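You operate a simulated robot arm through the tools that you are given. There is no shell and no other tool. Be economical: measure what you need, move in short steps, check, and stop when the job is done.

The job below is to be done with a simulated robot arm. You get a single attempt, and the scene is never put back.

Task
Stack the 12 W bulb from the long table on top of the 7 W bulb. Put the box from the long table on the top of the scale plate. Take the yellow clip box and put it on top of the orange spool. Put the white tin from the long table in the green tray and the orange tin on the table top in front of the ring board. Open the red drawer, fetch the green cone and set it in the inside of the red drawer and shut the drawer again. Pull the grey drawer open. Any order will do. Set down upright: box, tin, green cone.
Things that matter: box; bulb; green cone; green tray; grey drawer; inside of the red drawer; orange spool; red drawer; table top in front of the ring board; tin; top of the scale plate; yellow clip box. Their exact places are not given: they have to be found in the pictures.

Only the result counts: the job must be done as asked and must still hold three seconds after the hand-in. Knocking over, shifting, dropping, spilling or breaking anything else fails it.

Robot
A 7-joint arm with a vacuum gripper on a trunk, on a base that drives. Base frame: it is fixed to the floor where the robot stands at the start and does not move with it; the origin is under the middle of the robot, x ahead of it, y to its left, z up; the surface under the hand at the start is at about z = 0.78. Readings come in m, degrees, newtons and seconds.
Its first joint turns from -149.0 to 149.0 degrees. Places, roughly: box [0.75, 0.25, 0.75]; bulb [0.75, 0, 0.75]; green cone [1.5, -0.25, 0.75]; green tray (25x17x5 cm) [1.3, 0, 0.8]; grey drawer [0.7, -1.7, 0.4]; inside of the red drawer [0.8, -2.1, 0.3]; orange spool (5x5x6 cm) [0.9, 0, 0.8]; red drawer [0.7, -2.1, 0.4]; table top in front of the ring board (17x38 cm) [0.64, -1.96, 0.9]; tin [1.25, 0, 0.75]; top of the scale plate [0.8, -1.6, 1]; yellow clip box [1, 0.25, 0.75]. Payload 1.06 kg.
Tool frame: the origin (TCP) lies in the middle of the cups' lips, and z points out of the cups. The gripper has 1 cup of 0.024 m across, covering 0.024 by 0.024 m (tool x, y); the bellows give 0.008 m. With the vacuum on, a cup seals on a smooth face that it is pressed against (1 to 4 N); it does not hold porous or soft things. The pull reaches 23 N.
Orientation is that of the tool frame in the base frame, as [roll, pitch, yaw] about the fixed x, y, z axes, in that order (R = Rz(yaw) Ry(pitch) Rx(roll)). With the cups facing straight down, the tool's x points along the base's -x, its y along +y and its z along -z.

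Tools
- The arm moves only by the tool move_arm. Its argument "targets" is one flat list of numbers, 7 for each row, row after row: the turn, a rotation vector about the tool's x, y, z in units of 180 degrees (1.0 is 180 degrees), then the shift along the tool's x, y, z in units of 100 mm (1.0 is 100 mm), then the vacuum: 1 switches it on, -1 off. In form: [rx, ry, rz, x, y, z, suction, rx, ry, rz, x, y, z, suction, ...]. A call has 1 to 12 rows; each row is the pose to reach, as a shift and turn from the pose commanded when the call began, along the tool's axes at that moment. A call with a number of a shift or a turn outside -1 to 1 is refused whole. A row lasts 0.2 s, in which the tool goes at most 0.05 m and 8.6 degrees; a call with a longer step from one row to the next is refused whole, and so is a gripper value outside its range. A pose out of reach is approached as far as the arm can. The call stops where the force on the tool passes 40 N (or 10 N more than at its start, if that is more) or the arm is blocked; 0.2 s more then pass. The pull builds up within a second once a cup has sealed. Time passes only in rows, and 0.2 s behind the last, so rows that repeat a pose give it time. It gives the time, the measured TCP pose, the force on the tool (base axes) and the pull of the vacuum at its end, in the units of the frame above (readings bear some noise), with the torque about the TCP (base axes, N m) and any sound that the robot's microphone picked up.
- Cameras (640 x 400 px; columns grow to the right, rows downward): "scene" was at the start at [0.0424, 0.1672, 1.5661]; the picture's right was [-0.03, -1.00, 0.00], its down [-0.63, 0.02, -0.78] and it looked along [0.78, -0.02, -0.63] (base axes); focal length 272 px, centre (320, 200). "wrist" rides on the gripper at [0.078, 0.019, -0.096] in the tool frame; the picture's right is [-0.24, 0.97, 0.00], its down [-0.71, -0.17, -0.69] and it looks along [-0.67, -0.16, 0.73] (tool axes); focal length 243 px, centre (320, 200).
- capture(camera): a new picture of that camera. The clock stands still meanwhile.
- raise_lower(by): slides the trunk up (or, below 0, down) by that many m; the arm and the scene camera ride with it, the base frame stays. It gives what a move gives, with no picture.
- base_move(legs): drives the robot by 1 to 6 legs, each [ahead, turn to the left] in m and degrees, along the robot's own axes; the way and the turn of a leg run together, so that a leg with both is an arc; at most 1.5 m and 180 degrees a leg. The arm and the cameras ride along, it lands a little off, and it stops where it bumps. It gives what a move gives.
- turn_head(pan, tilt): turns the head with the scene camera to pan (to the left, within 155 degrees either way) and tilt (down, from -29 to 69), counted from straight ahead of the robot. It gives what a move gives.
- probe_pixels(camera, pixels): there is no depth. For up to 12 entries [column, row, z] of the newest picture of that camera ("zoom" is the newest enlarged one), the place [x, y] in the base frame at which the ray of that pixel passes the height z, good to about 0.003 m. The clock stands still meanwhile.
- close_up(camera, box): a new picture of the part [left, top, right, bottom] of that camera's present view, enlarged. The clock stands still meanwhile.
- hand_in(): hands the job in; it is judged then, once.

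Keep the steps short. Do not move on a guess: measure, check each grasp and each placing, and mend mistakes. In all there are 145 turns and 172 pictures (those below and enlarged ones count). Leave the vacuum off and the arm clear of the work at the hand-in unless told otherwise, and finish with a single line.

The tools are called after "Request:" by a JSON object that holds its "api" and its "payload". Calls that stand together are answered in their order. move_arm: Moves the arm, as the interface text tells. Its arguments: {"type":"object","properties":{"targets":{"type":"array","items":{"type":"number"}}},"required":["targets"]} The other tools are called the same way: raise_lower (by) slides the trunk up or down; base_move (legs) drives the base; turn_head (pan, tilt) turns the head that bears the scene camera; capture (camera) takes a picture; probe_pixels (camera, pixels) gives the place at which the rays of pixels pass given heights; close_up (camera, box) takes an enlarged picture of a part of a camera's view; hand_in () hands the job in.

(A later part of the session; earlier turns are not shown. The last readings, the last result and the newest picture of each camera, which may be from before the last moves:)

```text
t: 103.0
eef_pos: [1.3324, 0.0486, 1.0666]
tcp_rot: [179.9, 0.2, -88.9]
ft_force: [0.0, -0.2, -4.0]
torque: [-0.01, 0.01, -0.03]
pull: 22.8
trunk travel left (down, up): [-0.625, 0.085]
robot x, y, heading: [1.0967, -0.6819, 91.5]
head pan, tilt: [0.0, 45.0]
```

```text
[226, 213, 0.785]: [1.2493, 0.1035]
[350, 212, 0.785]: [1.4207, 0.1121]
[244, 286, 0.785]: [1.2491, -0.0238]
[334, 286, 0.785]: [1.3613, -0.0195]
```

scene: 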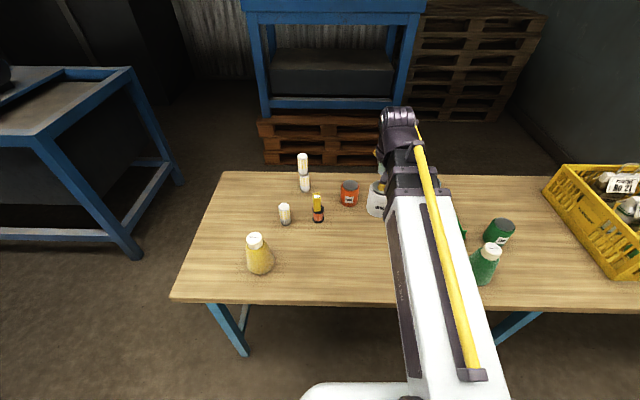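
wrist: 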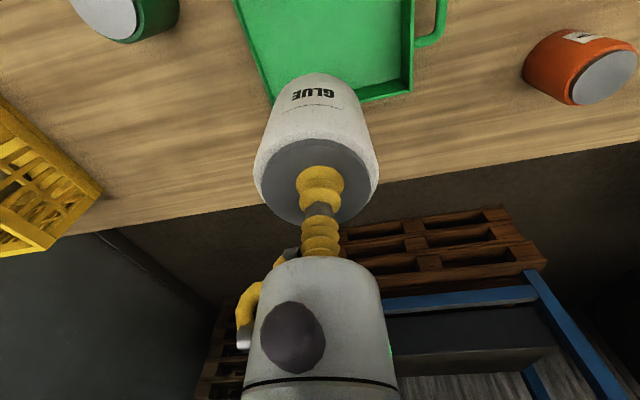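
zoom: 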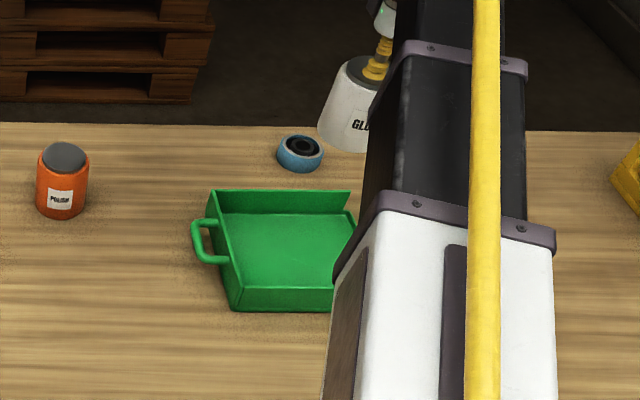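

Floor centre (1.33, 0.042). Fine-adjust and descend.

Request:
{"api": "move_arm", "payload": {"targets": [0, 0, 0, 0.06, 0, 0.4, 1, 0, 0, 0, 0.06, 0, 0.8, 1, 0, 0, 0, 0.06, 0, 1.0, 1, 0, 0, 0, 0.06, 0, 1.0, 1]}}

Request:
{"api": "move_arm", "payload": {"targets": [0, 0, 0, 0, 0, 0.4, 1, 0, 0, 0, 0, 0, 0.75, 1, 0, 0, 0, 0, 0, 0.83, 1, 0, 0, 0, 0, 0, 0.83, 1]}}

Request:
{"api": "close_up", "payload": {"camera": "scene", "box": [350, 130, 530, 270]}}

Request:
{"api": "capture", "payload": {"camera": "wrist"}}

```text
t: 104.0
eef_pos: [1.3329, 0.0433, 0.9649]
tcp_rot: [179.9, 0.2, -89.0]
ft_force: [0.1, 0.5, -4.5]
torque: [-0.02, -0.01, 0.03]
pull: 22.4
trunk travel left (down, up): [-0.625, 0.085]
robot x, y, heading: [1.0964, -0.6806, 91.7]
head pan, tilt: [0.0, 45.0]
```

```text
t: 105.0
eef_pos: [1.334, 0.0437, 0.8816]
tcp_rot: [180.0, 0.2, -88.9]
ft_force: [-0.2, 0.6, -3.9]
torque: [-0.02, 0.02, 0.03]
pull: 22.4
trunk travel left (down, up): [-0.625, 0.085]
robot x, y, heading: [1.0992, -0.6804, 91.6]
head pan, tilt: [0.0, 45.0]
```

```text
2.86 times, centred on (440, 200) of scene
```

zoom: 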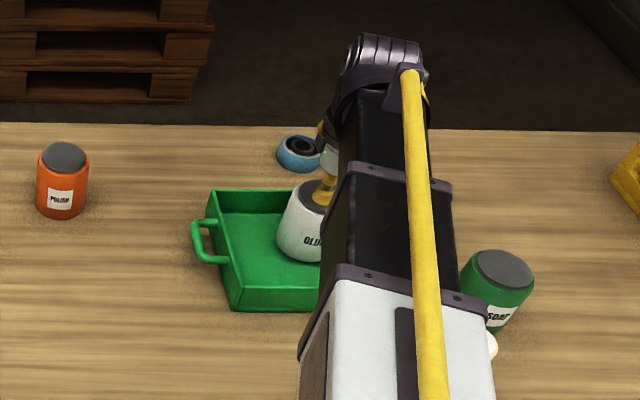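

```text
103 pictures are left
```

wrist: 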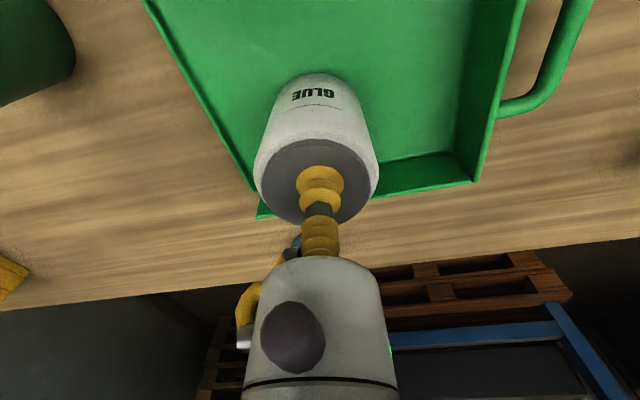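

Good. Lower in fine steps.

Request:
{"api": "move_arm", "payload": {"targets": [0, 0, 0, 0, 0, 0.03, 1, 0, 0, 0, 0, 0, 0.06, 1, 0, 0, 0, 0, 0, 0.08, 1, 0, 0, 0, 0, 0, 0.08, 1]}}

```text
t: 106.0
eef_pos: [1.3315, 0.0445, 0.8747]
tcp_rot: [179.9, 0.2, -89.0]
ft_force: [0.4, 0.0, -4.8]
torque: [0.0, 0.01, 0.02]
pull: 23.1
trunk travel left (down, up): [-0.625, 0.085]
robot x, y, heading: [1.0969, -0.6791, 91.5]
head pan, tilt: [0.0, 45.0]
```

Request:
{"api": "move_arm", "payload": {"targets": [0, 0, 0, 0, 0, 0.02, 1, 0, 0, 0, 0, 0, 0.04, 1, 0, 0, 0, 0, 0, 0.04, 1]}}

```text
t: 106.8
eef_pos: [1.3322, 0.0425, 0.8725]
tcp_rot: [179.9, 0.4, -88.9]
ft_force: [-0.4, 2.9, 10.4]
torque: [-0.04, 0.04, 0.01]
pull: 22.8
trunk travel left (down, up): [-0.625, 0.085]
robot x, y, heading: [1.0919, -0.6774, 91.3]
head pan, tilt: [0.0, 45.0]
```

Contact on the tray floor. Release and rise.

Request:
{"api": "move_arm", "payload": {"targets": [0, 0, 0, 0, 0, -0.01, -1, 0, 0, 0, 0, 0, -0.01, -1, 0, 0, 0, 0, 0, -0.01, -1, 0, 0, 0, 0, 0, -0.01, -1, 0, 0, 0, 0, 0, -0.05, -1, 0, 0, 0, 0, 0, -0.1, -1, 0, 0, 0, 0, 0, -0.3, -1, 0, 0, 0, 0, 0, -0.7, -1, 0, 0, 0, 0, 0, -1.0, -1, 0, 0, 0, 0, 0, -1.0, -1]}}

Request:
{"api": "move_arm", "payload": {"targets": [0, 0, 0, 0, 0, -0.4, -1, 0, 0, 0, 0, 0.4, -0.6, -1, 0, 0, 0, 0, 0.8, -0.6, -1, 0, 0, 0, 0, 1.0, -0.6, -1, 0, 0, 0, 0, 1.0, -0.6, -1]}}

Request:
{"api": "capture", "payload": {"camera": "wrist"}}

Request:
{"api": "close_up", "payload": {"camera": "scene", "box": [350, 130, 530, 270]}}

```text
t: 109.0
eef_pos: [1.3326, 0.0441, 0.9719]
tcp_rot: [179.9, 0.1, -89.0]
ft_force: [0.3, 0.1, 0.5]
torque: [-0.03, 0.01, 0.03]
pull: 0.0
trunk travel left (down, up): [-0.625, 0.085]
robot x, y, heading: [1.0927, -0.6781, 91.6]
head pan, tilt: [0.0, 45.0]
```

```text
t: 110.2
eef_pos: [1.2326, 0.0413, 1.0313]
tcp_rot: [179.8, 0.3, -88.9]
ft_force: [-0.3, 0.0, -0.1]
torque: [-0.01, 0.02, 0.0]
pull: 0.1
trunk travel left (down, up): [-0.625, 0.085]
robot x, y, heading: [1.0937, -0.6833, 91.4]
head pan, tilt: [0.0, 45.0]
```

```text
102 pictures are left
```

wrist: 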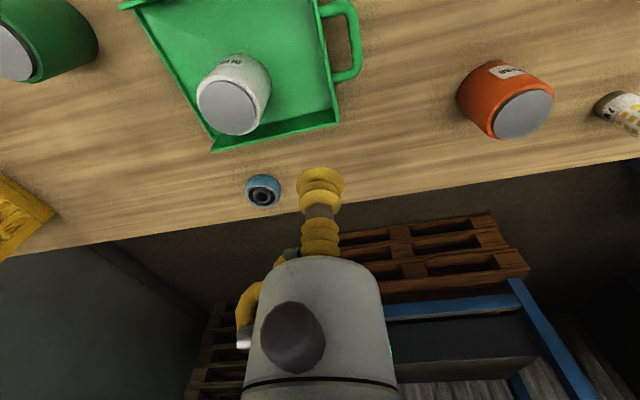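

```text
2.86 times, centred on (440, 200) of scene
```

zoom: 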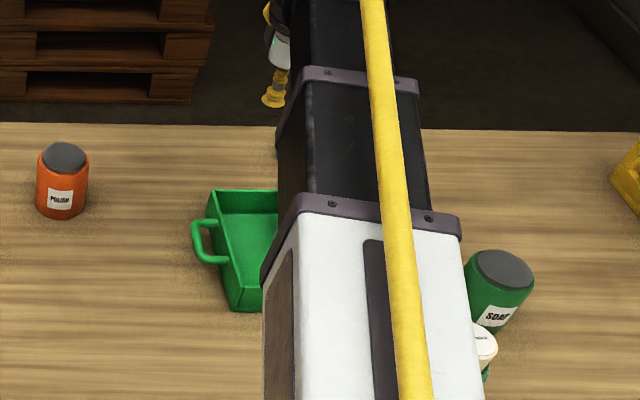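

White tin stands in the tray. Next the orange tin at ~(1.015, 0.12): move above it.

Request:
{"api": "move_arm", "payload": {"targets": [0, 0, 0, -0.15, 0.4, 0, -1, 0, 0, 0, -0.3, 0.8, 0, -1, 0, 0, 0, -0.4, 1.0, 0, -1, 0, 0, 0, -0.4, 1.0, 0, -1]}}

Request:
{"api": "move_arm", "payload": {"targets": [0, 0, 0, -0.15, 0.4, 0, -1, 0, 0, 0, -0.3, 0.8, 0.1, -1, 0, 0, 0, -0.4, 1.1, 0.4, -1, 0, 0, 0, -0.4, 1.0, 0.5, -1]}}

Request:
{"api": "capture", "payload": {"camera": "wrist"}}

```text
t: 111.2
eef_pos: [1.1317, 0.0773, 1.0321]
tcp_rot: [179.9, 0.3, -88.9]
ft_force: [0.8, 0.3, -0.4]
torque: [0.0, 0.0, 0.02]
pull: 0.0
trunk travel left (down, up): [-0.625, 0.085]
robot x, y, heading: [1.0947, -0.6841, 91.3]
head pan, tilt: [0.0, 45.0]
```

```text
refused: 1.1 is not a number from -1 to 1
```

```text
100 pictures are left
```

wrist: 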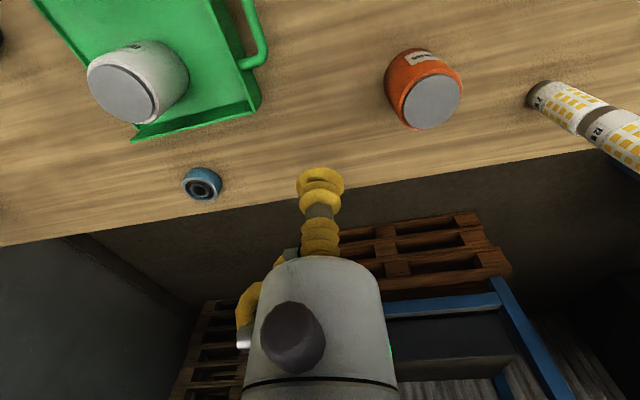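

Request:
{"api": "probe_pixels", "payload": {"camera": "wrist", "pixels": [[432, 102, 0.868], [432, 102, 0.875]]}}

```text
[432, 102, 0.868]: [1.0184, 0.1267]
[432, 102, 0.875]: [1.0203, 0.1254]
```

Request:
{"api": "move_arm", "payload": {"targets": [0, 0, 0, -0.25, 0.4, 0, -1, 0, 0, 0, -0.5, 0.8, 0, -1, 0, 0, 0, -0.5, 1.0, 0.2, -1, 0, 0, 0, -0.5, 1.0, 0.6, -1, 0, 0, 0, -0.5, 1.0, 0.6, -1]}}

Request:
{"api": "capture", "payload": {"camera": "wrist"}}

```text
t: 112.3
eef_pos: [1.0284, 0.127, 0.9712]
tcp_rot: [-180.0, 0.3, -88.9]
ft_force: [0.3, 0.8, -0.3]
torque: [-0.04, -0.01, 0.0]
pull: 0.0
trunk travel left (down, up): [-0.625, 0.085]
robot x, y, heading: [1.0955, -0.6803, 91.3]
head pan, tilt: [0.0, 45.0]
```

```text
99 pictures are left
```

wrist: 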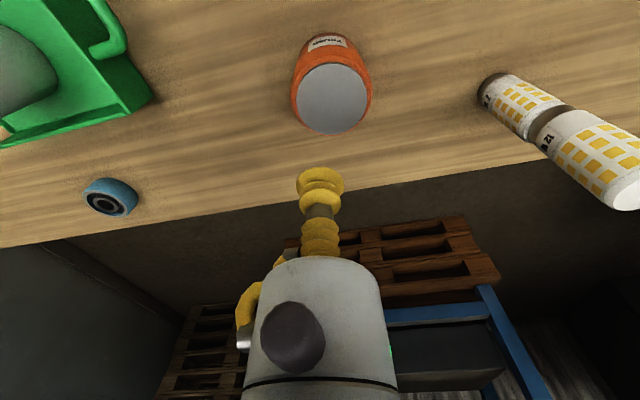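

Request:
{"api": "probe_pixels", "payload": {"camera": "wrist", "pixels": [[332, 98, 0.87], [332, 98, 0.865]]}}

```text
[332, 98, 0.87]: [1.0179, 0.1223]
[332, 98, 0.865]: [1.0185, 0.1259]
```

Request:
{"api": "move_arm", "payload": {"targets": [0, 0, 0, 0.03, 0.1, 0.4, 1, 0, 0, 0, 0.03, 0.1, 0.8, 1, 0, 0, 0, 0.03, 0.1, 0.95, 1, 0, 0, 0, 0.03, 0.1, 0.98, 1, 0, 0, 0, 0.03, 0.1, 1.0, 1, 0, 0, 0, 0.03, 0.1, 1.0, 1]}}

Request:
{"api": "move_arm", "payload": {"targets": [0, 0, 0, 0, 0, 0.02, 1, 0, 0, 0, 0, 0, 0.03, 1, 0, 0, 0, 0, 0, 0.03, 1]}}

```text
t: 113.8
eef_pos: [1.0207, 0.1215, 0.8716]
tcp_rot: [179.8, 0.2, -88.9]
ft_force: [0.3, 0.5, 0.3]
torque: [0.01, 0.01, -0.02]
pull: 0.1
trunk travel left (down, up): [-0.625, 0.085]
robot x, y, heading: [1.0935, -0.6801, 91.6]
head pan, tilt: [0.0, 45.0]
```

```text
t: 114.5
eef_pos: [1.0206, 0.1234, 0.8693]
tcp_rot: [179.8, 0.2, -88.9]
ft_force: [-0.5, 0.1, 0.2]
torque: [-0.03, -0.03, 0.0]
pull: 22.5
trunk travel left (down, up): [-0.625, 0.085]
robot x, y, heading: [1.0954, -0.6834, 91.5]
head pan, tilt: [0.0, 45.0]
```

Sealed. Lift, retract and carry the orange tin to the bench side.

Request:
{"api": "move_arm", "payload": {"targets": [0, 0, 0, 0, 0, -0.1, 1, 0, 0, 0, 0, 0, -0.3, 1, 0, 0, 0, 0, 0, -0.7, 1, 0, 0, 0, 0, 0, -1.0, 1, 0, 0, 0, 0, 0, -1.0, 1]}}

Request:
{"api": "move_arm", "payload": {"targets": [0, 0, 0, 0, 0, -0.4, 1, 0, 0, 0, 0, 0, -0.8, 1, 0, 0, 0, 0.3, 0, -1.0, 1, 0, 0, 0, 0.7, 0, -1.0, 1, 0, 0, 0, 1.0, 0, -1.0, 1, 0, 0, 0, 1.0, 0, -1.0, 1]}}

Request:
{"api": "raise_lower", "payload": {"by": 0.084}}

Request:
{"api": "capture", "payload": {"camera": "wrist"}}

Request:
{"api": "capture", "payload": {"camera": "scene"}}

```text
t: 115.8
eef_pos: [1.0182, 0.1229, 0.969]
tcp_rot: [179.9, 0.2, -89.0]
ft_force: [-1.2, -0.8, -3.9]
torque: [-0.04, 0.06, -0.04]
pull: 23.4
trunk travel left (down, up): [-0.625, 0.085]
robot x, y, heading: [1.0978, -0.6846, 91.7]
head pan, tilt: [0.0, 45.0]
```

```text
t: 117.2
eef_pos: [1.0228, 0.0234, 1.0688]
tcp_rot: [-180.0, 0.2, -88.9]
ft_force: [0.6, 0.2, -4.1]
torque: [-0.02, 0.0, -0.01]
pull: 23.0
trunk travel left (down, up): [-0.625, 0.085]
robot x, y, heading: [1.0959, -0.681, 91.6]
head pan, tilt: [0.0, 45.0]
```

```text
t: 118.3
eef_pos: [1.0214, 0.0258, 1.1523]
tcp_rot: [179.9, 0.2, -88.9]
ft_force: [0.7, 0.2, -3.8]
torque: [-0.04, -0.01, 0.02]
pull: 22.8
trunk travel left (down, up): [-0.709, 0.001]
robot x, y, heading: [1.0935, -0.6813, 91.4]
head pan, tilt: [0.0, 45.0]
```

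```text
98 pictures are left
```

wrist: 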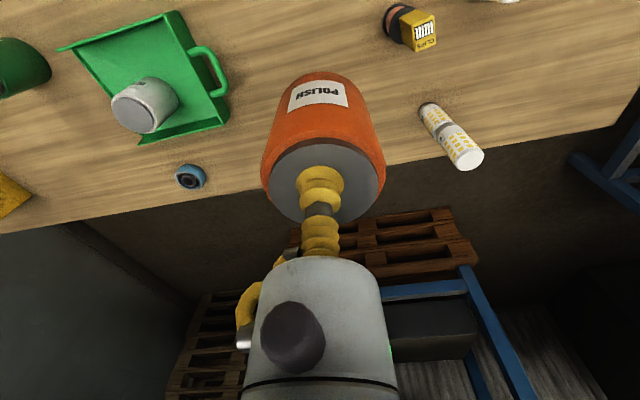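

```text
97 pictures are left
```

scene: 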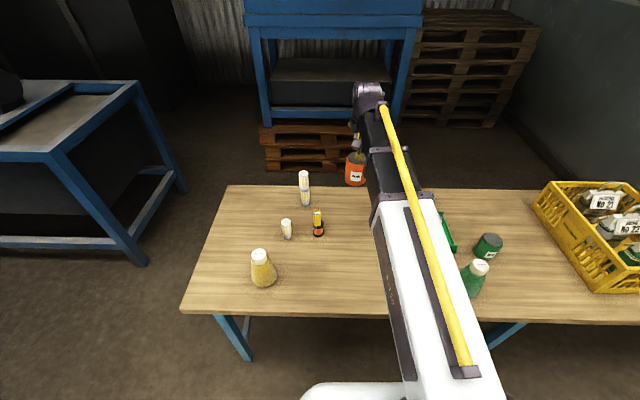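

Retract and raise a bit more so the swing clears the crates, then drive.

Request:
{"api": "move_arm", "payload": {"targets": [0, 0, 0, 0.3, 0, -0.3, 1, 0, 0, 0, 0.6, 0, -0.6, 1, 0, 0, 0, 0.9, 0, -0.9, 1, 0, 0, 0, 0.9, 0, -0.9, 1]}}

Request:
{"api": "base_move", "payload": {"legs": [[0, -91], [-0.38, 0], [0, -92]]}}

Request:
{"api": "capture", "payload": {"camera": "scene"}}

Request:
{"api": "capture", "payload": {"camera": "wrist"}}

```text
t: 119.3
eef_pos: [1.0244, -0.0659, 1.242]
tcp_rot: [179.9, 0.2, -88.9]
ft_force: [0.7, -0.7, -4.5]
torque: [0.01, 0.0, -0.01]
pull: 22.7
trunk travel left (down, up): [-0.709, 0.001]
robot x, y, heading: [1.0983, -0.6823, 91.4]
head pan, tilt: [0.0, 45.0]
```

```text
t: 129.6
eef_pos: [0.7494, -1.2939, 1.2429]
tcp_rot: [179.9, 0.2, 86.9]
ft_force: [-0.6, 0.7, -4.4]
torque: [0.04, 0.0, 0.01]
pull: 23.3
trunk travel left (down, up): [-0.709, 0.001]
robot x, y, heading: [0.7187, -0.6719, -92.8]
head pan, tilt: [0.0, 45.0]
```

```text
96 pictures are left
```

scene: 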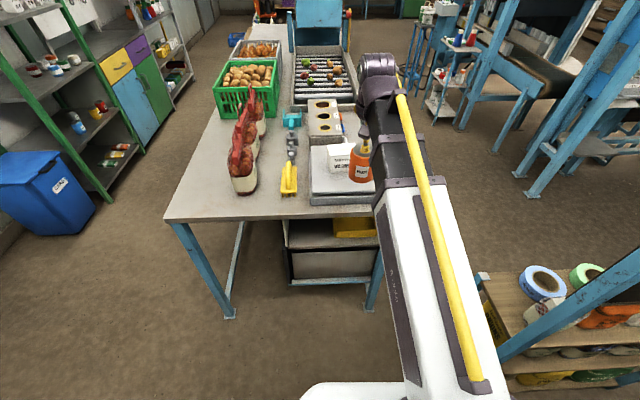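

```text
95 pictures are left
```

wrist: 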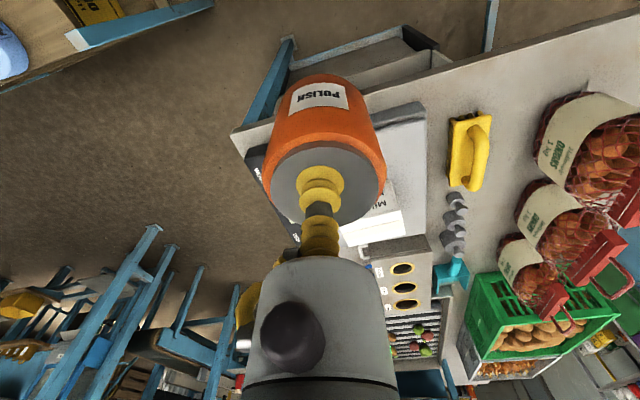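

Drive ahead 0.33 m to get within reach of the ring-board front.

Request:
{"api": "base_move", "payload": {"legs": [[0.33, 0]]}}

Request:
{"api": "turn_head", "payload": {"pan": -10, "tilt": 40}}

Request:
{"api": "capture", "payload": {"camera": "scene"}}

Request:
{"api": "capture", "payload": {"camera": "wrist"}}

```text
t: 131.7
eef_pos: [0.737, -1.6268, 1.2427]
tcp_rot: [179.9, 0.2, 87.1]
ft_force: [-0.2, -1.4, -3.9]
torque: [0.05, 0.04, -0.01]
pull: 22.7
trunk travel left (down, up): [-0.709, 0.001]
robot x, y, heading: [0.7071, -1.0088, -92.8]
head pan, tilt: [0.0, 45.0]
```

```text
t: 132.5
eef_pos: [0.7365, -1.6272, 1.2419]
tcp_rot: [180.0, 0.2, 87.1]
ft_force: [-0.8, 0.2, -4.2]
torque: [0.05, 0.03, -0.03]
pull: 23.1
trunk travel left (down, up): [-0.709, 0.001]
robot x, y, heading: [0.7089, -1.007, -92.4]
head pan, tilt: [-10.0, 40.0]
```

```text
94 pictures are left
```

scene: 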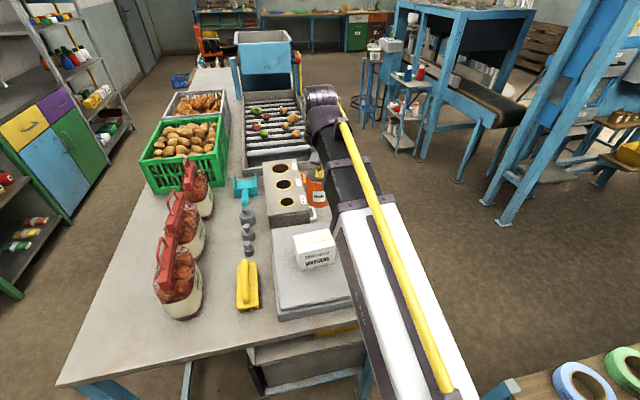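

```text
93 pictures are left
```

wrist: 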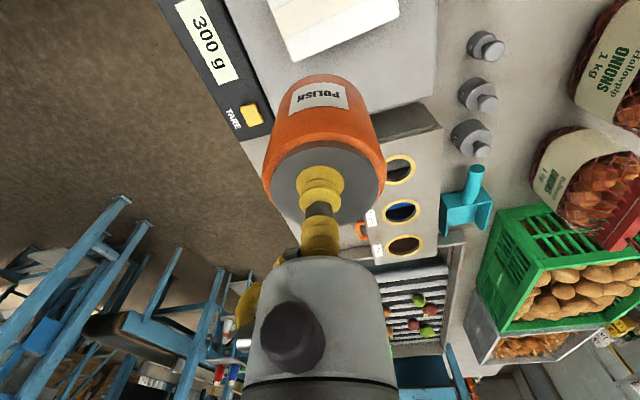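

Carry toward (0.632, −1.90).

Request:
{"api": "move_arm", "payload": {"targets": [0, 0, 0, -0.4, -0.2, 0, 1, 0, 0, 0, -0.8, -0.4, 0, 1, 0, 0, 0, -1.0, -0.5, 0, 1, 0, 0, 0, -1.0, -0.5, 0, 1]}}

Request:
{"api": "move_arm", "payload": {"targets": [0, 0, 0, -0.4, -0.2, 0, 1, 0, 0, 0, -0.8, -0.4, 0, 1, 0, 0, 0, -1.0, -0.4, 0, 1, 0, 0, 0, -1.0, -0.4, 0, 1]}}

Request:
{"api": "move_arm", "payload": {"targets": [0, 0, 0, -0.4, 0, 0, 1, 0, 0, 0, -0.8, 0, 0, 1, 0, 0, 0, -0.8, 0, 0.4, 1, 0, 0, 0, -0.8, 0, 0.8, 1, 0, 0, 0, -0.8, 0, 0.8, 1]}}

Request:
{"api": "capture", "payload": {"camera": "wrist"}}

Request:
{"api": "capture", "payload": {"camera": "scene"}}

```text
t: 133.5
eef_pos: [0.6805, -1.7244, 1.2399]
tcp_rot: [179.9, 0.2, 87.0]
ft_force: [-0.2, -0.8, -3.5]
torque: [0.04, -0.01, 0.01]
pull: 22.3
trunk travel left (down, up): [-0.709, 0.001]
robot x, y, heading: [0.7098, -1.0089, -92.5]
head pan, tilt: [-10.0, 40.0]
```

```text
t: 134.5
eef_pos: [0.6345, -1.8222, 1.2411]
tcp_rot: [179.8, 0.3, 87.1]
ft_force: [0.6, -1.1, -4.6]
torque: [0.02, 0.03, 0.0]
pull: 23.2
trunk travel left (down, up): [-0.709, 0.001]
robot x, y, heading: [0.7085, -1.0047, -92.6]
head pan, tilt: [-10.0, 40.0]
```

```text
t: 135.7
eef_pos: [0.63, -1.9041, 1.1628]
tcp_rot: [179.9, 0.3, 87.2]
ft_force: [0.9, 0.3, -4.6]
torque: [0.01, -0.02, -0.01]
pull: 23.3
trunk travel left (down, up): [-0.709, 0.001]
robot x, y, heading: [0.7079, -1.0001, -92.8]
head pan, tilt: [-10.0, 40.0]
```

```text
92 pictures are left
```

wrist: 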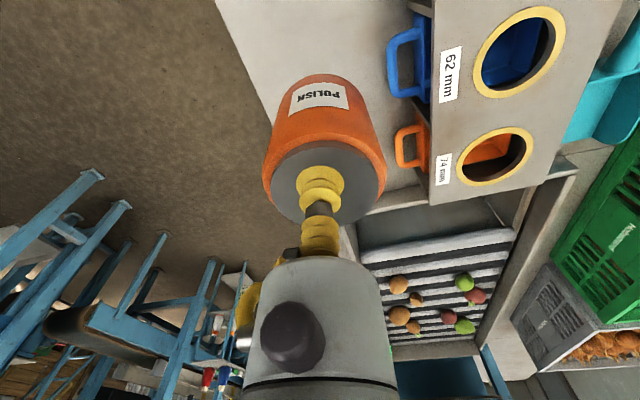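

```text
91 pictures are left
```

scene: 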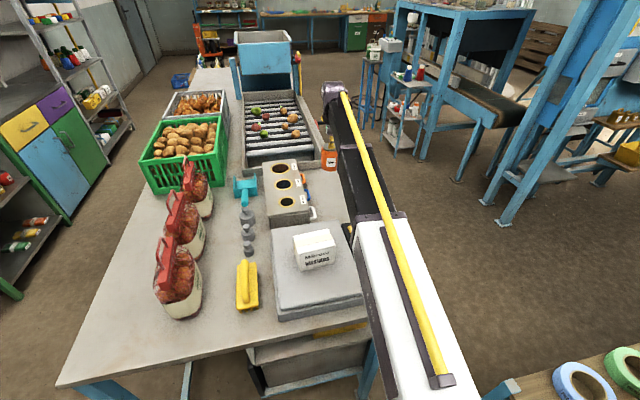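

Below the tin is free bench between edge and bin handles. Descend.

Request:
{"api": "move_arm", "payload": {"targets": [0, 0, 0, 0, 0, 0.4, 1, 0, 0, 0, 0, 0, 0.8, 1, 0, 0, 0, 0, 0, 1.0, 1, 0, 0, 0, 0, 0, 1.0, 1]}}

Request:
{"api": "move_arm", "payload": {"targets": [0, 0, 0, 0, 0, 0.3, 1, 0, 0, 0, 0, 0, 0.5, 1, 0, 0, 0, 0, 0, 0.55, 1, 0, 0, 0, 0, 0, 0.55, 1]}}

Request:
{"api": "capture", "payload": {"camera": "wrist"}}

Request:
{"api": "close_up", "payload": {"camera": "scene", "box": [260, 130, 400, 240]}}

```text
t: 136.7
eef_pos: [0.6314, -1.9051, 1.0642]
tcp_rot: [179.9, 0.1, 87.1]
ft_force: [0.5, 0.5, -5.3]
torque: [0.01, 0.01, 0.0]
pull: 23.0
trunk travel left (down, up): [-0.709, 0.001]
robot x, y, heading: [0.7073, -1.0102, -92.6]
head pan, tilt: [-10.0, 40.0]
```

```text
t: 137.7
eef_pos: [0.6334, -1.9031, 1.0091]
tcp_rot: [-180.0, 0.2, 87.2]
ft_force: [1.0, 0.1, -4.7]
torque: [0.0, 0.0, 0.0]
pull: 22.3
trunk travel left (down, up): [-0.709, 0.001]
robot x, y, heading: [0.709, -1.0079, -92.4]
head pan, tilt: [-10.0, 40.0]
```

```text
90 pictures are left
```

wrist: 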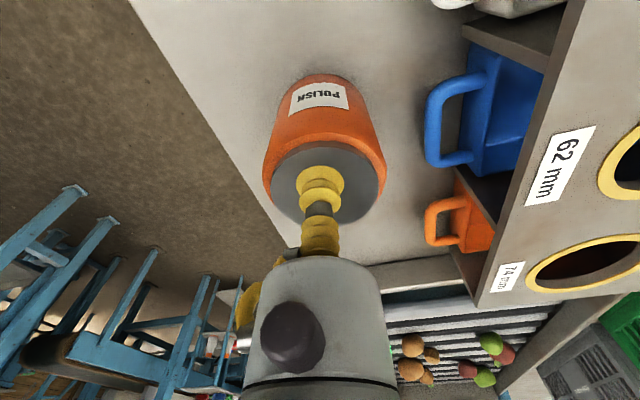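

```text
3.64 times, centred on (330, 185) of scene
```

zoom: 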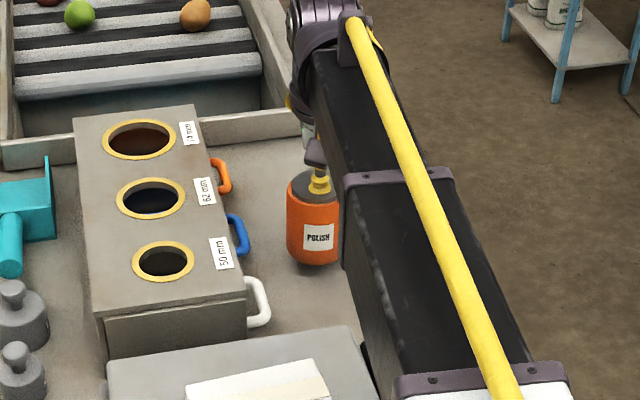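

Continue lowering slowly.

Request:
{"api": "move_arm", "payload": {"targets": [0, 0, 0, 0, 0, 0.05, 1, 0, 0, 0, 0, 0, 0.1, 1, 0, 0, 0, 0, 0, 0.13, 1, 0, 0, 0, 0, 0, 0.16, 1, 0, 0, 0, 0, 0, 0.16, 1]}}

```text
t: 138.9
eef_pos: [0.6334, -1.9042, 0.9914]
tcp_rot: [179.8, 0.2, 87.2]
ft_force: [0.3, 0.4, -4.5]
torque: [0.02, 0.03, 0.0]
pull: 23.1
trunk travel left (down, up): [-0.709, 0.001]
robot x, y, heading: [0.7109, -1.0095, -92.3]
head pan, tilt: [-10.0, 40.0]
```

Request:
{"api": "move_arm", "payload": {"targets": [0, 0, 0, 0, 0, 0.03, 1, 0, 0, 0, 0, 0, 0.05, 1, 0, 0, 0, 0, 0, 0.07, 1, 0, 0, 0, 0, 0, 0.07, 1]}}

```text
t: 139.9
eef_pos: [0.6324, -1.9025, 0.9861]
tcp_rot: [179.9, 0.4, 87.2]
ft_force: [-0.4, -5.8, 16.9]
torque: [-0.03, 0.01, 0.03]
pull: 23.0
trunk travel left (down, up): [-0.709, 0.001]
robot x, y, heading: [0.7044, -1.0071, -92.3]
head pan, tilt: [-10.0, 40.0]
```

Contact with the bench. Release and rise.

Request:
{"api": "move_arm", "payload": {"targets": [0, 0, 0, 0, 0, -0.02, -1, 0, 0, 0, 0, 0, -0.02, -1, 0, 0, 0, 0, 0, -0.02, -1, 0, 0, 0, 0, 0, -0.02, -1, 0, 0, 0, 0, 0, -0.05, -1, 0, 0, 0, 0, 0, -0.1, -1, 0, 0, 0, 0, 0, -0.3, -1, 0, 0, 0, 0, 0, -0.7, -1, 0, 0, 0, 0, 0, -1.0, -1, 0, 0, 0, 0, 0, -1.0, -1]}}

Request:
{"api": "move_arm", "payload": {"targets": [0, 0, 0, 0, 0, -0.4, -1, 0, 0, 0, 0, 0, -0.8, -1, 0, 0, 0, 0.4, 0.1, -1.0, -1, 0, 0, 0, 0.8, 0.3, -1.0, -1, 0, 0, 0, 1.0, 0.5, -1.0, -1, 0, 0, 0, 1.0, 0.5, -1.0, -1]}}

Request:
{"api": "capture", "payload": {"camera": "wrist"}}

Request:
{"api": "capture", "payload": {"camera": "scene"}}

```text
t: 142.1
eef_pos: [0.6326, -1.9009, 1.0835]
tcp_rot: [179.9, 0.1, 87.1]
ft_force: [0.5, -0.2, -0.1]
torque: [0.04, 0.0, -0.02]
pull: 0.1
trunk travel left (down, up): [-0.709, 0.001]
robot x, y, heading: [0.7089, -1.0095, -92.3]
head pan, tilt: [-10.0, 40.0]
```

```text
t: 143.5
eef_pos: [0.6879, -1.8055, 1.1856]
tcp_rot: [179.9, 0.4, 87.1]
ft_force: [-0.4, 0.0, 0.4]
torque: [0.0, 0.01, -0.02]
pull: 0.1
trunk travel left (down, up): [-0.709, 0.001]
robot x, y, heading: [0.7077, -1.0098, -92.4]
head pan, tilt: [-10.0, 40.0]
```

```text
88 pictures are left
```

wrist: 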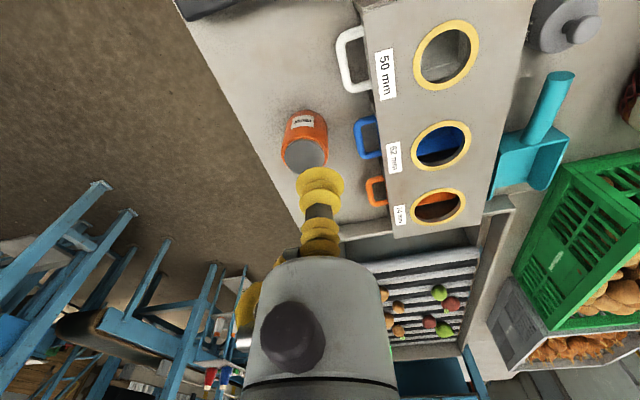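

```text
87 pictures are left
```

scene: 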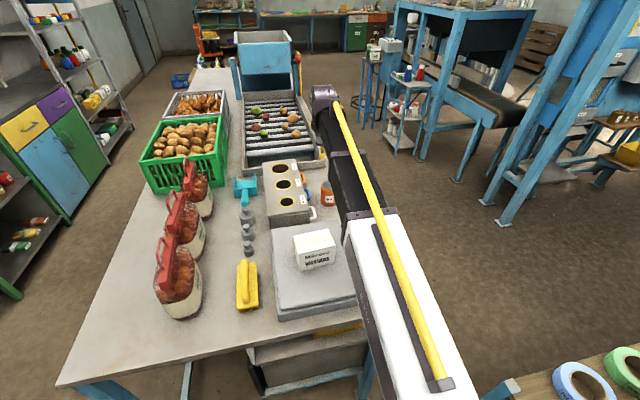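

Orange tin placed. Retract, then drive back to the long table for the cone.

Request:
{"api": "move_arm", "payload": {"targets": [0, 0, 0, 0.4, 0, -0.2, -1, 0, 0, 0, 0.8, 0, -0.4, -1, 0, 0, 0, 1.0, 0, -0.7, -1, 0, 0, 0, 1.0, 0, -0.7, -1]}}

Request:
{"api": "move_arm", "payload": {"targets": [0, 0, 0, 0.4, 0, 0, -1, 0, 0, 0, 0.8, 0, 0, -1, 0, 0, 0, 1.0, 0, 0, -1, 0, 0, 0, 1.0, 0, 0, -1]}}

Request:
{"api": "base_move", "payload": {"legs": [[-0.33, 0], [0, 92.5], [0.52, 0], [0, 90]]}}

Request:
{"api": "turn_head", "payload": {"pan": -20, "tilt": 50}}

Request:
{"api": "capture", "payload": {"camera": "scene"}}

Request:
{"api": "capture", "payload": {"camera": "wrist"}}

```text
t: 144.5
eef_pos: [0.694, -1.7058, 1.2536]
tcp_rot: [179.9, 0.3, 87.1]
ft_force: [0.7, 0.1, 0.2]
torque: [0.01, -0.01, -0.03]
pull: 0.0
trunk travel left (down, up): [-0.709, 0.001]
robot x, y, heading: [0.7121, -1.0037, -92.5]
head pan, tilt: [-10.0, 40.0]
```

```text
t: 145.5
eef_pos: [0.6962, -1.6049, 1.2562]
tcp_rot: [179.9, 0.3, 87.2]
ft_force: [0.6, 0.1, -0.6]
torque: [-0.01, 0.02, -0.03]
pull: 0.1
trunk travel left (down, up): [-0.709, 0.001]
robot x, y, heading: [0.7077, -1.0111, -92.3]
head pan, tilt: [-10.0, 40.0]
```

```text
t: 157.9
eef_pos: [1.2151, -0.0841, 1.2553]
tcp_rot: [179.9, 0.3, -90.1]
ft_force: [0.3, -0.1, -0.4]
torque: [0.0, -0.01, 0.03]
pull: 0.0
trunk travel left (down, up): [-0.709, 0.001]
robot x, y, heading: [1.2293, -0.6789, 90.1]
head pan, tilt: [-10.0, 40.0]
```

```text
t: 158.7
eef_pos: [1.215, -0.0836, 1.2545]
tcp_rot: [179.9, 0.3, -90.1]
ft_force: [0.0, 0.4, 0.8]
torque: [0.0, 0.02, -0.02]
pull: 0.2
trunk travel left (down, up): [-0.709, 0.001]
robot x, y, heading: [1.2319, -0.6814, 90.2]
head pan, tilt: [-20.0, 50.0]
```

```text
86 pictures are left
```

scene: 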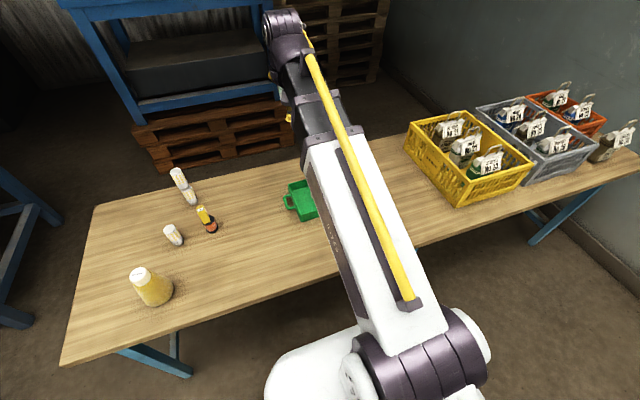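

```text
85 pictures are left
```

wrist: 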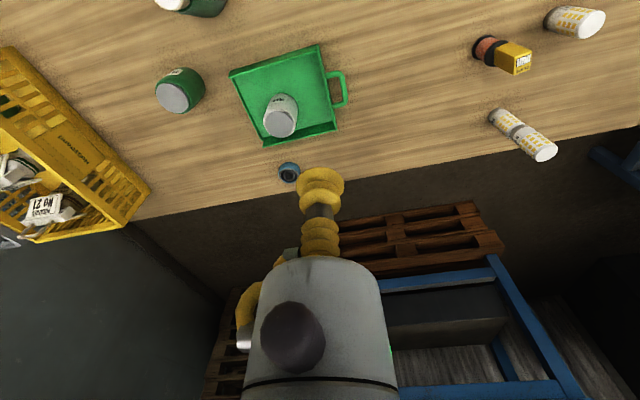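

The cone is at the top edge (185,5). Back off 0.12 m so it's in comfortable reach, shift the arm to its side and look.

Request:
{"api": "base_move", "payload": {"legs": [[-0.12, 0]]}}

Request:
{"api": "move_arm", "payload": {"targets": [0, 0, 0, 0, -0.4, 0, -1, 0, 0, 0, 0, -0.8, 0, -1, 0, 0, 0, 0, -1.0, 0, -1, 0, 0, 0, 0, -1.0, 0, -1]}}

Request:
{"api": "move_arm", "payload": {"targets": [0, 0, 0, 0, -0.4, 0, -1, 0, 0, 0, 0, -0.8, 0, -1, 0, 0, 0, 0.3, -1.0, 0, -1, 0, 0, 0, 0.3, -1.0, 0, -1]}}

Request:
{"api": "capture", "payload": {"camera": "wrist"}}

Request:
{"api": "capture", "payload": {"camera": "scene"}}

```text
t: 159.9
eef_pos: [1.2164, -0.2042, 1.2548]
tcp_rot: [179.8, 0.3, -90.3]
ft_force: [0.7, -0.8, 0.5]
torque: [0.04, -0.02, 0.01]
pull: 0.1
trunk travel left (down, up): [-0.709, 0.001]
robot x, y, heading: [1.2311, -0.8044, 90.1]
head pan, tilt: [-20.0, 50.0]
```

```text
t: 160.9
eef_pos: [1.3164, -0.2048, 1.2557]
tcp_rot: [179.9, 0.3, -90.3]
ft_force: [-0.3, -0.6, 0.1]
torque: [0.0, -0.02, -0.01]
pull: 0.0
trunk travel left (down, up): [-0.709, 0.001]
robot x, y, heading: [1.2319, -0.7981, 90.1]
head pan, tilt: [-20.0, 50.0]
```

```text
t: 161.9
eef_pos: [1.4177, -0.2375, 1.2558]
tcp_rot: [179.9, 0.4, -90.3]
ft_force: [-4.9, 11.3, -16.4]
torque: [0.02, -1.05, -0.73]
pull: 0.0
trunk travel left (down, up): [-0.709, 0.001]
robot x, y, heading: [1.2302, -0.7986, 90.4]
head pan, tilt: [-20.0, 50.0]
```

```text
84 pictures are left
```

wrist: 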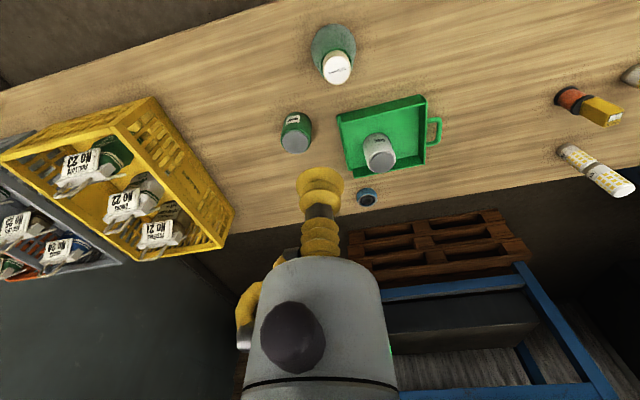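

```text
83 pictures are left
```

scene: 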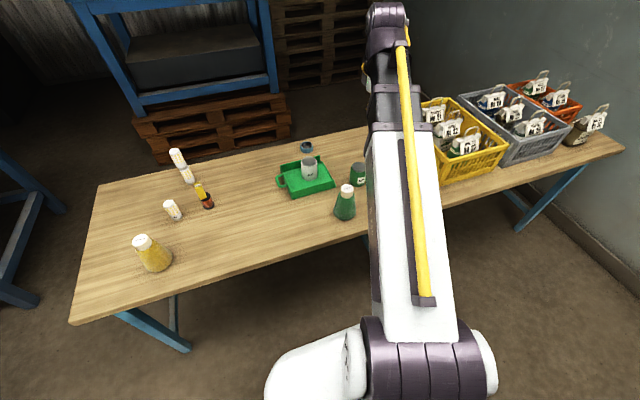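

An odd force (−16 N) appeared — possibly the hand touching my own arm when so close in. I back off at once.

Request:
{"api": "move_arm", "payload": {"targets": [0, 0, 0, -0.3, 0, 0, -1, 0, 0, 0, -0.5, 0, 0, -1, 0, 0, 0, -0.5, 0, 0, -1]}}

Request:
{"api": "probe_pixels", "payload": {"camera": "wrist", "pixels": [[337, 70, 0.96], [337, 70, 0.98], [337, 70, 0.94]]}}

Request:
{"api": "close_up", "payload": {"camera": "scene", "box": [300, 150, 420, 250]}}

```text
t: 162.7
eef_pos: [1.4178, -0.1856, 1.2549]
tcp_rot: [179.8, 0.3, -90.4]
ft_force: [-0.8, -0.3, 0.4]
torque: [0.02, -0.05, 0.04]
pull: 0.1
trunk travel left (down, up): [-0.709, 0.001]
robot x, y, heading: [1.2343, -0.8004, 90.2]
head pan, tilt: [-20.0, 50.0]
```

```text
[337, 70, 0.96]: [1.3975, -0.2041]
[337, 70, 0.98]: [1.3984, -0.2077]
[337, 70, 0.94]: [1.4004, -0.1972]
```

```text
4.00 times, centred on (360, 200) of scene
```

zoom: 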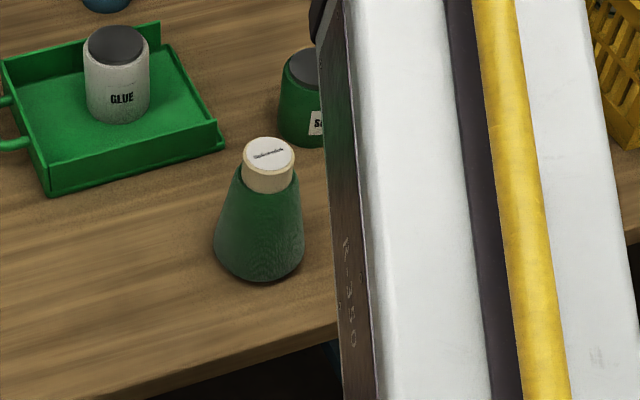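

Request:
{"api": "probe_pixels", "payload": {"camera": "zoom", "pixels": [[260, 245, 0.78], [268, 155, 0.92], [268, 155, 0.94], [268, 155, 0.96], [268, 155, 0.98]]}}

Request:
{"api": "move_arm", "payload": {"targets": [0, 0, 0, 0, 0.18, 0.3, -1, 0, 0, 0, 0, 0.18, 0.7, -1, 0, 0, 0, 0, 0.18, 1.0, -1, 0, 0, 0, 0, 0.18, 1.0, -1]}}

Request:
{"api": "capture", "payload": {"camera": "wrist"}}

```text
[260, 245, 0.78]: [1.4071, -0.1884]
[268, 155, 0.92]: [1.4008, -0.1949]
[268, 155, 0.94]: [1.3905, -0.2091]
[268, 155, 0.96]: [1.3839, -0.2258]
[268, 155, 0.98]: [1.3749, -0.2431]
```

```text
t: 163.7
eef_pos: [1.3994, -0.1865, 1.1527]
tcp_rot: [179.9, 0.3, -90.3]
ft_force: [0.1, -0.2, 0.0]
torque: [0.01, 0.02, -0.03]
pull: 0.1
trunk travel left (down, up): [-0.709, 0.001]
robot x, y, heading: [1.2304, -0.7984, 90.0]
head pan, tilt: [-20.0, 50.0]
```

```text
81 pictures are left
```

wrist: 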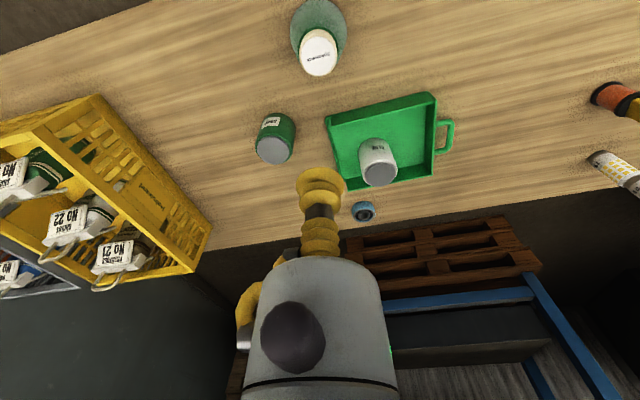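

Request:
{"api": "probe_pixels", "payload": {"camera": "wrist", "pixels": [[319, 53, 0.92], [319, 53, 0.93], [319, 53, 0.94], [319, 20, 0.78]]}}

Request:
{"api": "move_arm", "payload": {"targets": [0, 0, 0, 0, 0, 0.4, -1, 0, 0, 0, 0, 0, 0.8, -1, 0, 0, 0, 0, 0, 1.0, -1, 0, 0, 0, 0, 0, 1.0, -1]}}

Request:
{"api": "capture", "payload": {"camera": "wrist"}}

```text
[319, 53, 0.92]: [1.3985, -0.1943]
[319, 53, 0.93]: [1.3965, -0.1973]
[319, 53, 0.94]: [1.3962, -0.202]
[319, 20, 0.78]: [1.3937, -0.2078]
```

```text
t: 164.7
eef_pos: [1.3992, -0.1826, 1.0545]
tcp_rot: [179.9, 0.2, -90.3]
ft_force: [0.3, 0.5, 0.4]
torque: [0.02, -0.01, -0.01]
pull: 0.1
trunk travel left (down, up): [-0.709, 0.001]
robot x, y, heading: [1.2297, -0.8005, 90.4]
head pan, tilt: [-20.0, 50.0]
```

```text
80 pictures are left
```

wrist: 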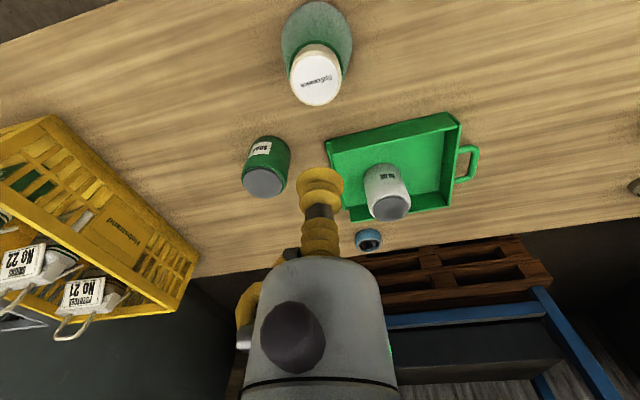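

Request:
{"api": "probe_pixels", "payload": {"camera": "wrist", "pixels": [[317, 80, 0.91], [317, 80, 0.92], [317, 80, 0.93], [317, 80, 0.94], [291, 80, 0.92], [343, 80, 0.92]]}}

```text
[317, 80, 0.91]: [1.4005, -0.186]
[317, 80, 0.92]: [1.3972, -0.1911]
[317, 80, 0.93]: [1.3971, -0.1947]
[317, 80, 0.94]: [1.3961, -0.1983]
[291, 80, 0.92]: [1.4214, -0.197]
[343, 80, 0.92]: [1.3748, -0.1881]
```

Cap centre (1.3975, −0.193), z≈0.92. Shift and descend.

Request:
{"api": "move_arm", "payload": {"targets": [0, 0, 0, 0.09, 0.02, 0.3, 1, 0, 0, 0, 0.09, 0.02, 0.7, 1, 0, 0, 0, 0.09, 0.02, 1.0, 1, 0, 0, 0, 0.09, 0.02, 1.0, 1]}}

Request:
{"api": "move_arm", "payload": {"targets": [0, 0, 0, 0, 0, 0.15, 1, 0, 0, 0, 0, 0, 0.2, 1, 0, 0, 0, 0, 0, 0.23, 1, 0, 0, 0, 0, 0, 0.26, 1, 0, 0, 0, 0, 0, 0.29, 1, 0, 0, 0, 0, 0, 0.31, 1, 0, 0, 0, 0, 0, 0.31, 1]}}

Request:
{"api": "close_up", "payload": {"camera": "wrist", "box": [240, 80, 400, 220]}}

```text
t: 165.7
eef_pos: [1.3976, -0.1931, 0.9544]
tcp_rot: [179.8, 0.3, -90.3]
ft_force: [0.6, -0.3, 0.4]
torque: [0.0, -0.02, 0.0]
pull: 0.0
trunk travel left (down, up): [-0.709, 0.001]
robot x, y, heading: [1.2327, -0.7997, 90.3]
head pan, tilt: [-20.0, 50.0]
```

```text
t: 167.3
eef_pos: [1.3969, -0.1912, 0.9246]
tcp_rot: [180.0, 0.3, -90.2]
ft_force: [0.9, 0.7, 0.4]
torque: [-0.03, -0.01, 0.0]
pull: 22.6
trunk travel left (down, up): [-0.709, 0.001]
robot x, y, heading: [1.2312, -0.8014, 90.1]
head pan, tilt: [-20.0, 50.0]
```

```text
2.86 times, centred on (320, 150) of wrist
```

zoom: 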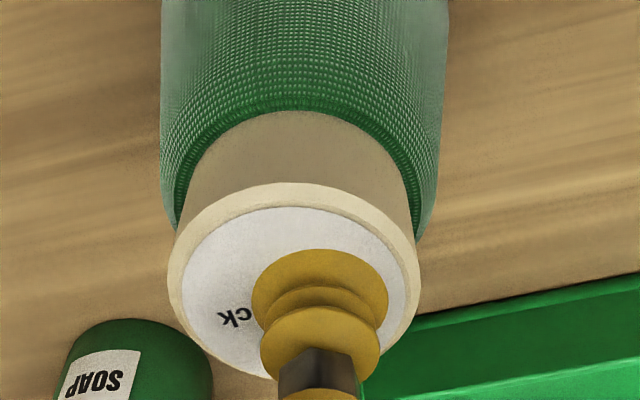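

Sealed. Lift the cone.

Request:
{"api": "move_arm", "payload": {"targets": [0, 0, 0, 0, 0, -0.1, 1, 0, 0, 0, 0, 0, -0.3, 1, 0, 0, 0, 0, 0, -0.7, 1, 0, 0, 0, 0, 0, -1.0, 1, 0, 0, 0, 0, 0, -1.0, 1]}}

Request:
{"api": "move_arm", "payload": {"targets": [0, 0, 0, 0, 0, -0.4, 1, 0, 0, 0, 0, 0, -0.8, 1, 0, 0, 0, 0, 0, -1.0, 1, 0, 0, 0, 0, 0, -1.0, 1]}}

Request:
{"api": "capture", "payload": {"camera": "wrist"}}

Request:
{"api": "turn_head", "payload": {"pan": 90, "tilt": 30}}

Request:
{"api": "capture", "payload": {"camera": "scene"}}

```text
t: 168.5
eef_pos: [1.3975, -0.1919, 1.0235]
tcp_rot: [179.9, 0.3, -90.2]
ft_force: [-0.4, -0.2, -2.4]
torque: [-0.01, 0.02, -0.02]
pull: 23.0
trunk travel left (down, up): [-0.709, 0.001]
robot x, y, heading: [1.23, -0.8012, 90.1]
head pan, tilt: [-20.0, 50.0]
```

```text
t: 169.5
eef_pos: [1.3969, -0.1935, 1.124]
tcp_rot: [179.9, 0.3, -90.3]
ft_force: [-0.1, -0.3, -2.1]
torque: [0.01, 0.0, -0.01]
pull: 23.1
trunk travel left (down, up): [-0.709, 0.001]
robot x, y, heading: [1.2323, -0.7982, 90.1]
head pan, tilt: [-20.0, 50.0]
```

```text
78 pictures are left
```

wrist: 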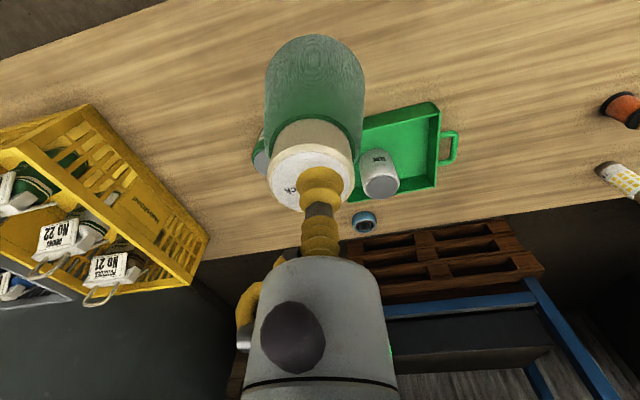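

```text
t: 171.4
eef_pos: [1.3967, -0.1928, 1.1228]
tcp_rot: [179.9, 0.3, -90.3]
ft_force: [-0.3, 0.8, -1.4]
torque: [0.01, 0.02, 0.0]
pull: 22.9
trunk travel left (down, up): [-0.709, 0.001]
robot x, y, heading: [1.2283, -0.7997, 90.1]
head pan, tilt: [90.0, 30.0]
```

```text
77 pictures are left
```

scene: 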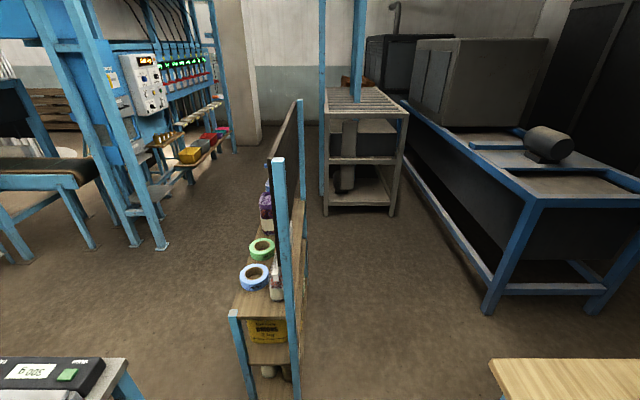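

Measure floor positions of the obstacles for the route west.

Request:
{"api": "probe_pixels", "payload": {"camera": "scene", "pixels": [[325, 213, 0.0], [395, 215, 0.0], [488, 312, 0.0], [162, 247, 0.0], [125, 245, 0.0], [92, 248, 0.0], [30, 258, 0.0], [305, 265, 0.0], [232, 312, 0.75], [215, 155, 0.0], [260, 148, 0.0]]}}

Request:
{"api": "turn_head", "payload": {"pan": 125, "tilt": 30}}

Request:
{"api": "capture", "payload": {"camera": "scene"}}

```text
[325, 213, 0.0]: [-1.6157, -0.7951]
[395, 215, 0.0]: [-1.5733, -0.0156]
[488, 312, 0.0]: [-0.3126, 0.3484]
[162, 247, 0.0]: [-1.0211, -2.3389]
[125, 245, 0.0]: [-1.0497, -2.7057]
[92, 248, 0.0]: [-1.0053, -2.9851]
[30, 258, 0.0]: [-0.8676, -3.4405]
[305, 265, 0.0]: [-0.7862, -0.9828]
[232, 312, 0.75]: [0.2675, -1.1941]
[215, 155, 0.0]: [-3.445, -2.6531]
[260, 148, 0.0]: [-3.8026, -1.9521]
```

```text
t: 172.4
eef_pos: [1.3967, -0.1926, 1.1219]
tcp_rot: [179.9, 0.3, -90.2]
ft_force: [-0.2, 1.4, -1.9]
torque: [-0.01, 0.02, 0.02]
pull: 22.5
trunk travel left (down, up): [-0.709, 0.001]
robot x, y, heading: [1.2315, -0.804, 90.2]
head pan, tilt: [125.0, 30.0]
```

```text
76 pictures are left
```

scene: 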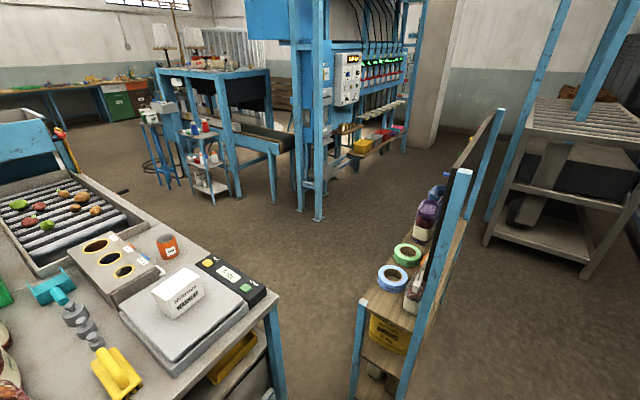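

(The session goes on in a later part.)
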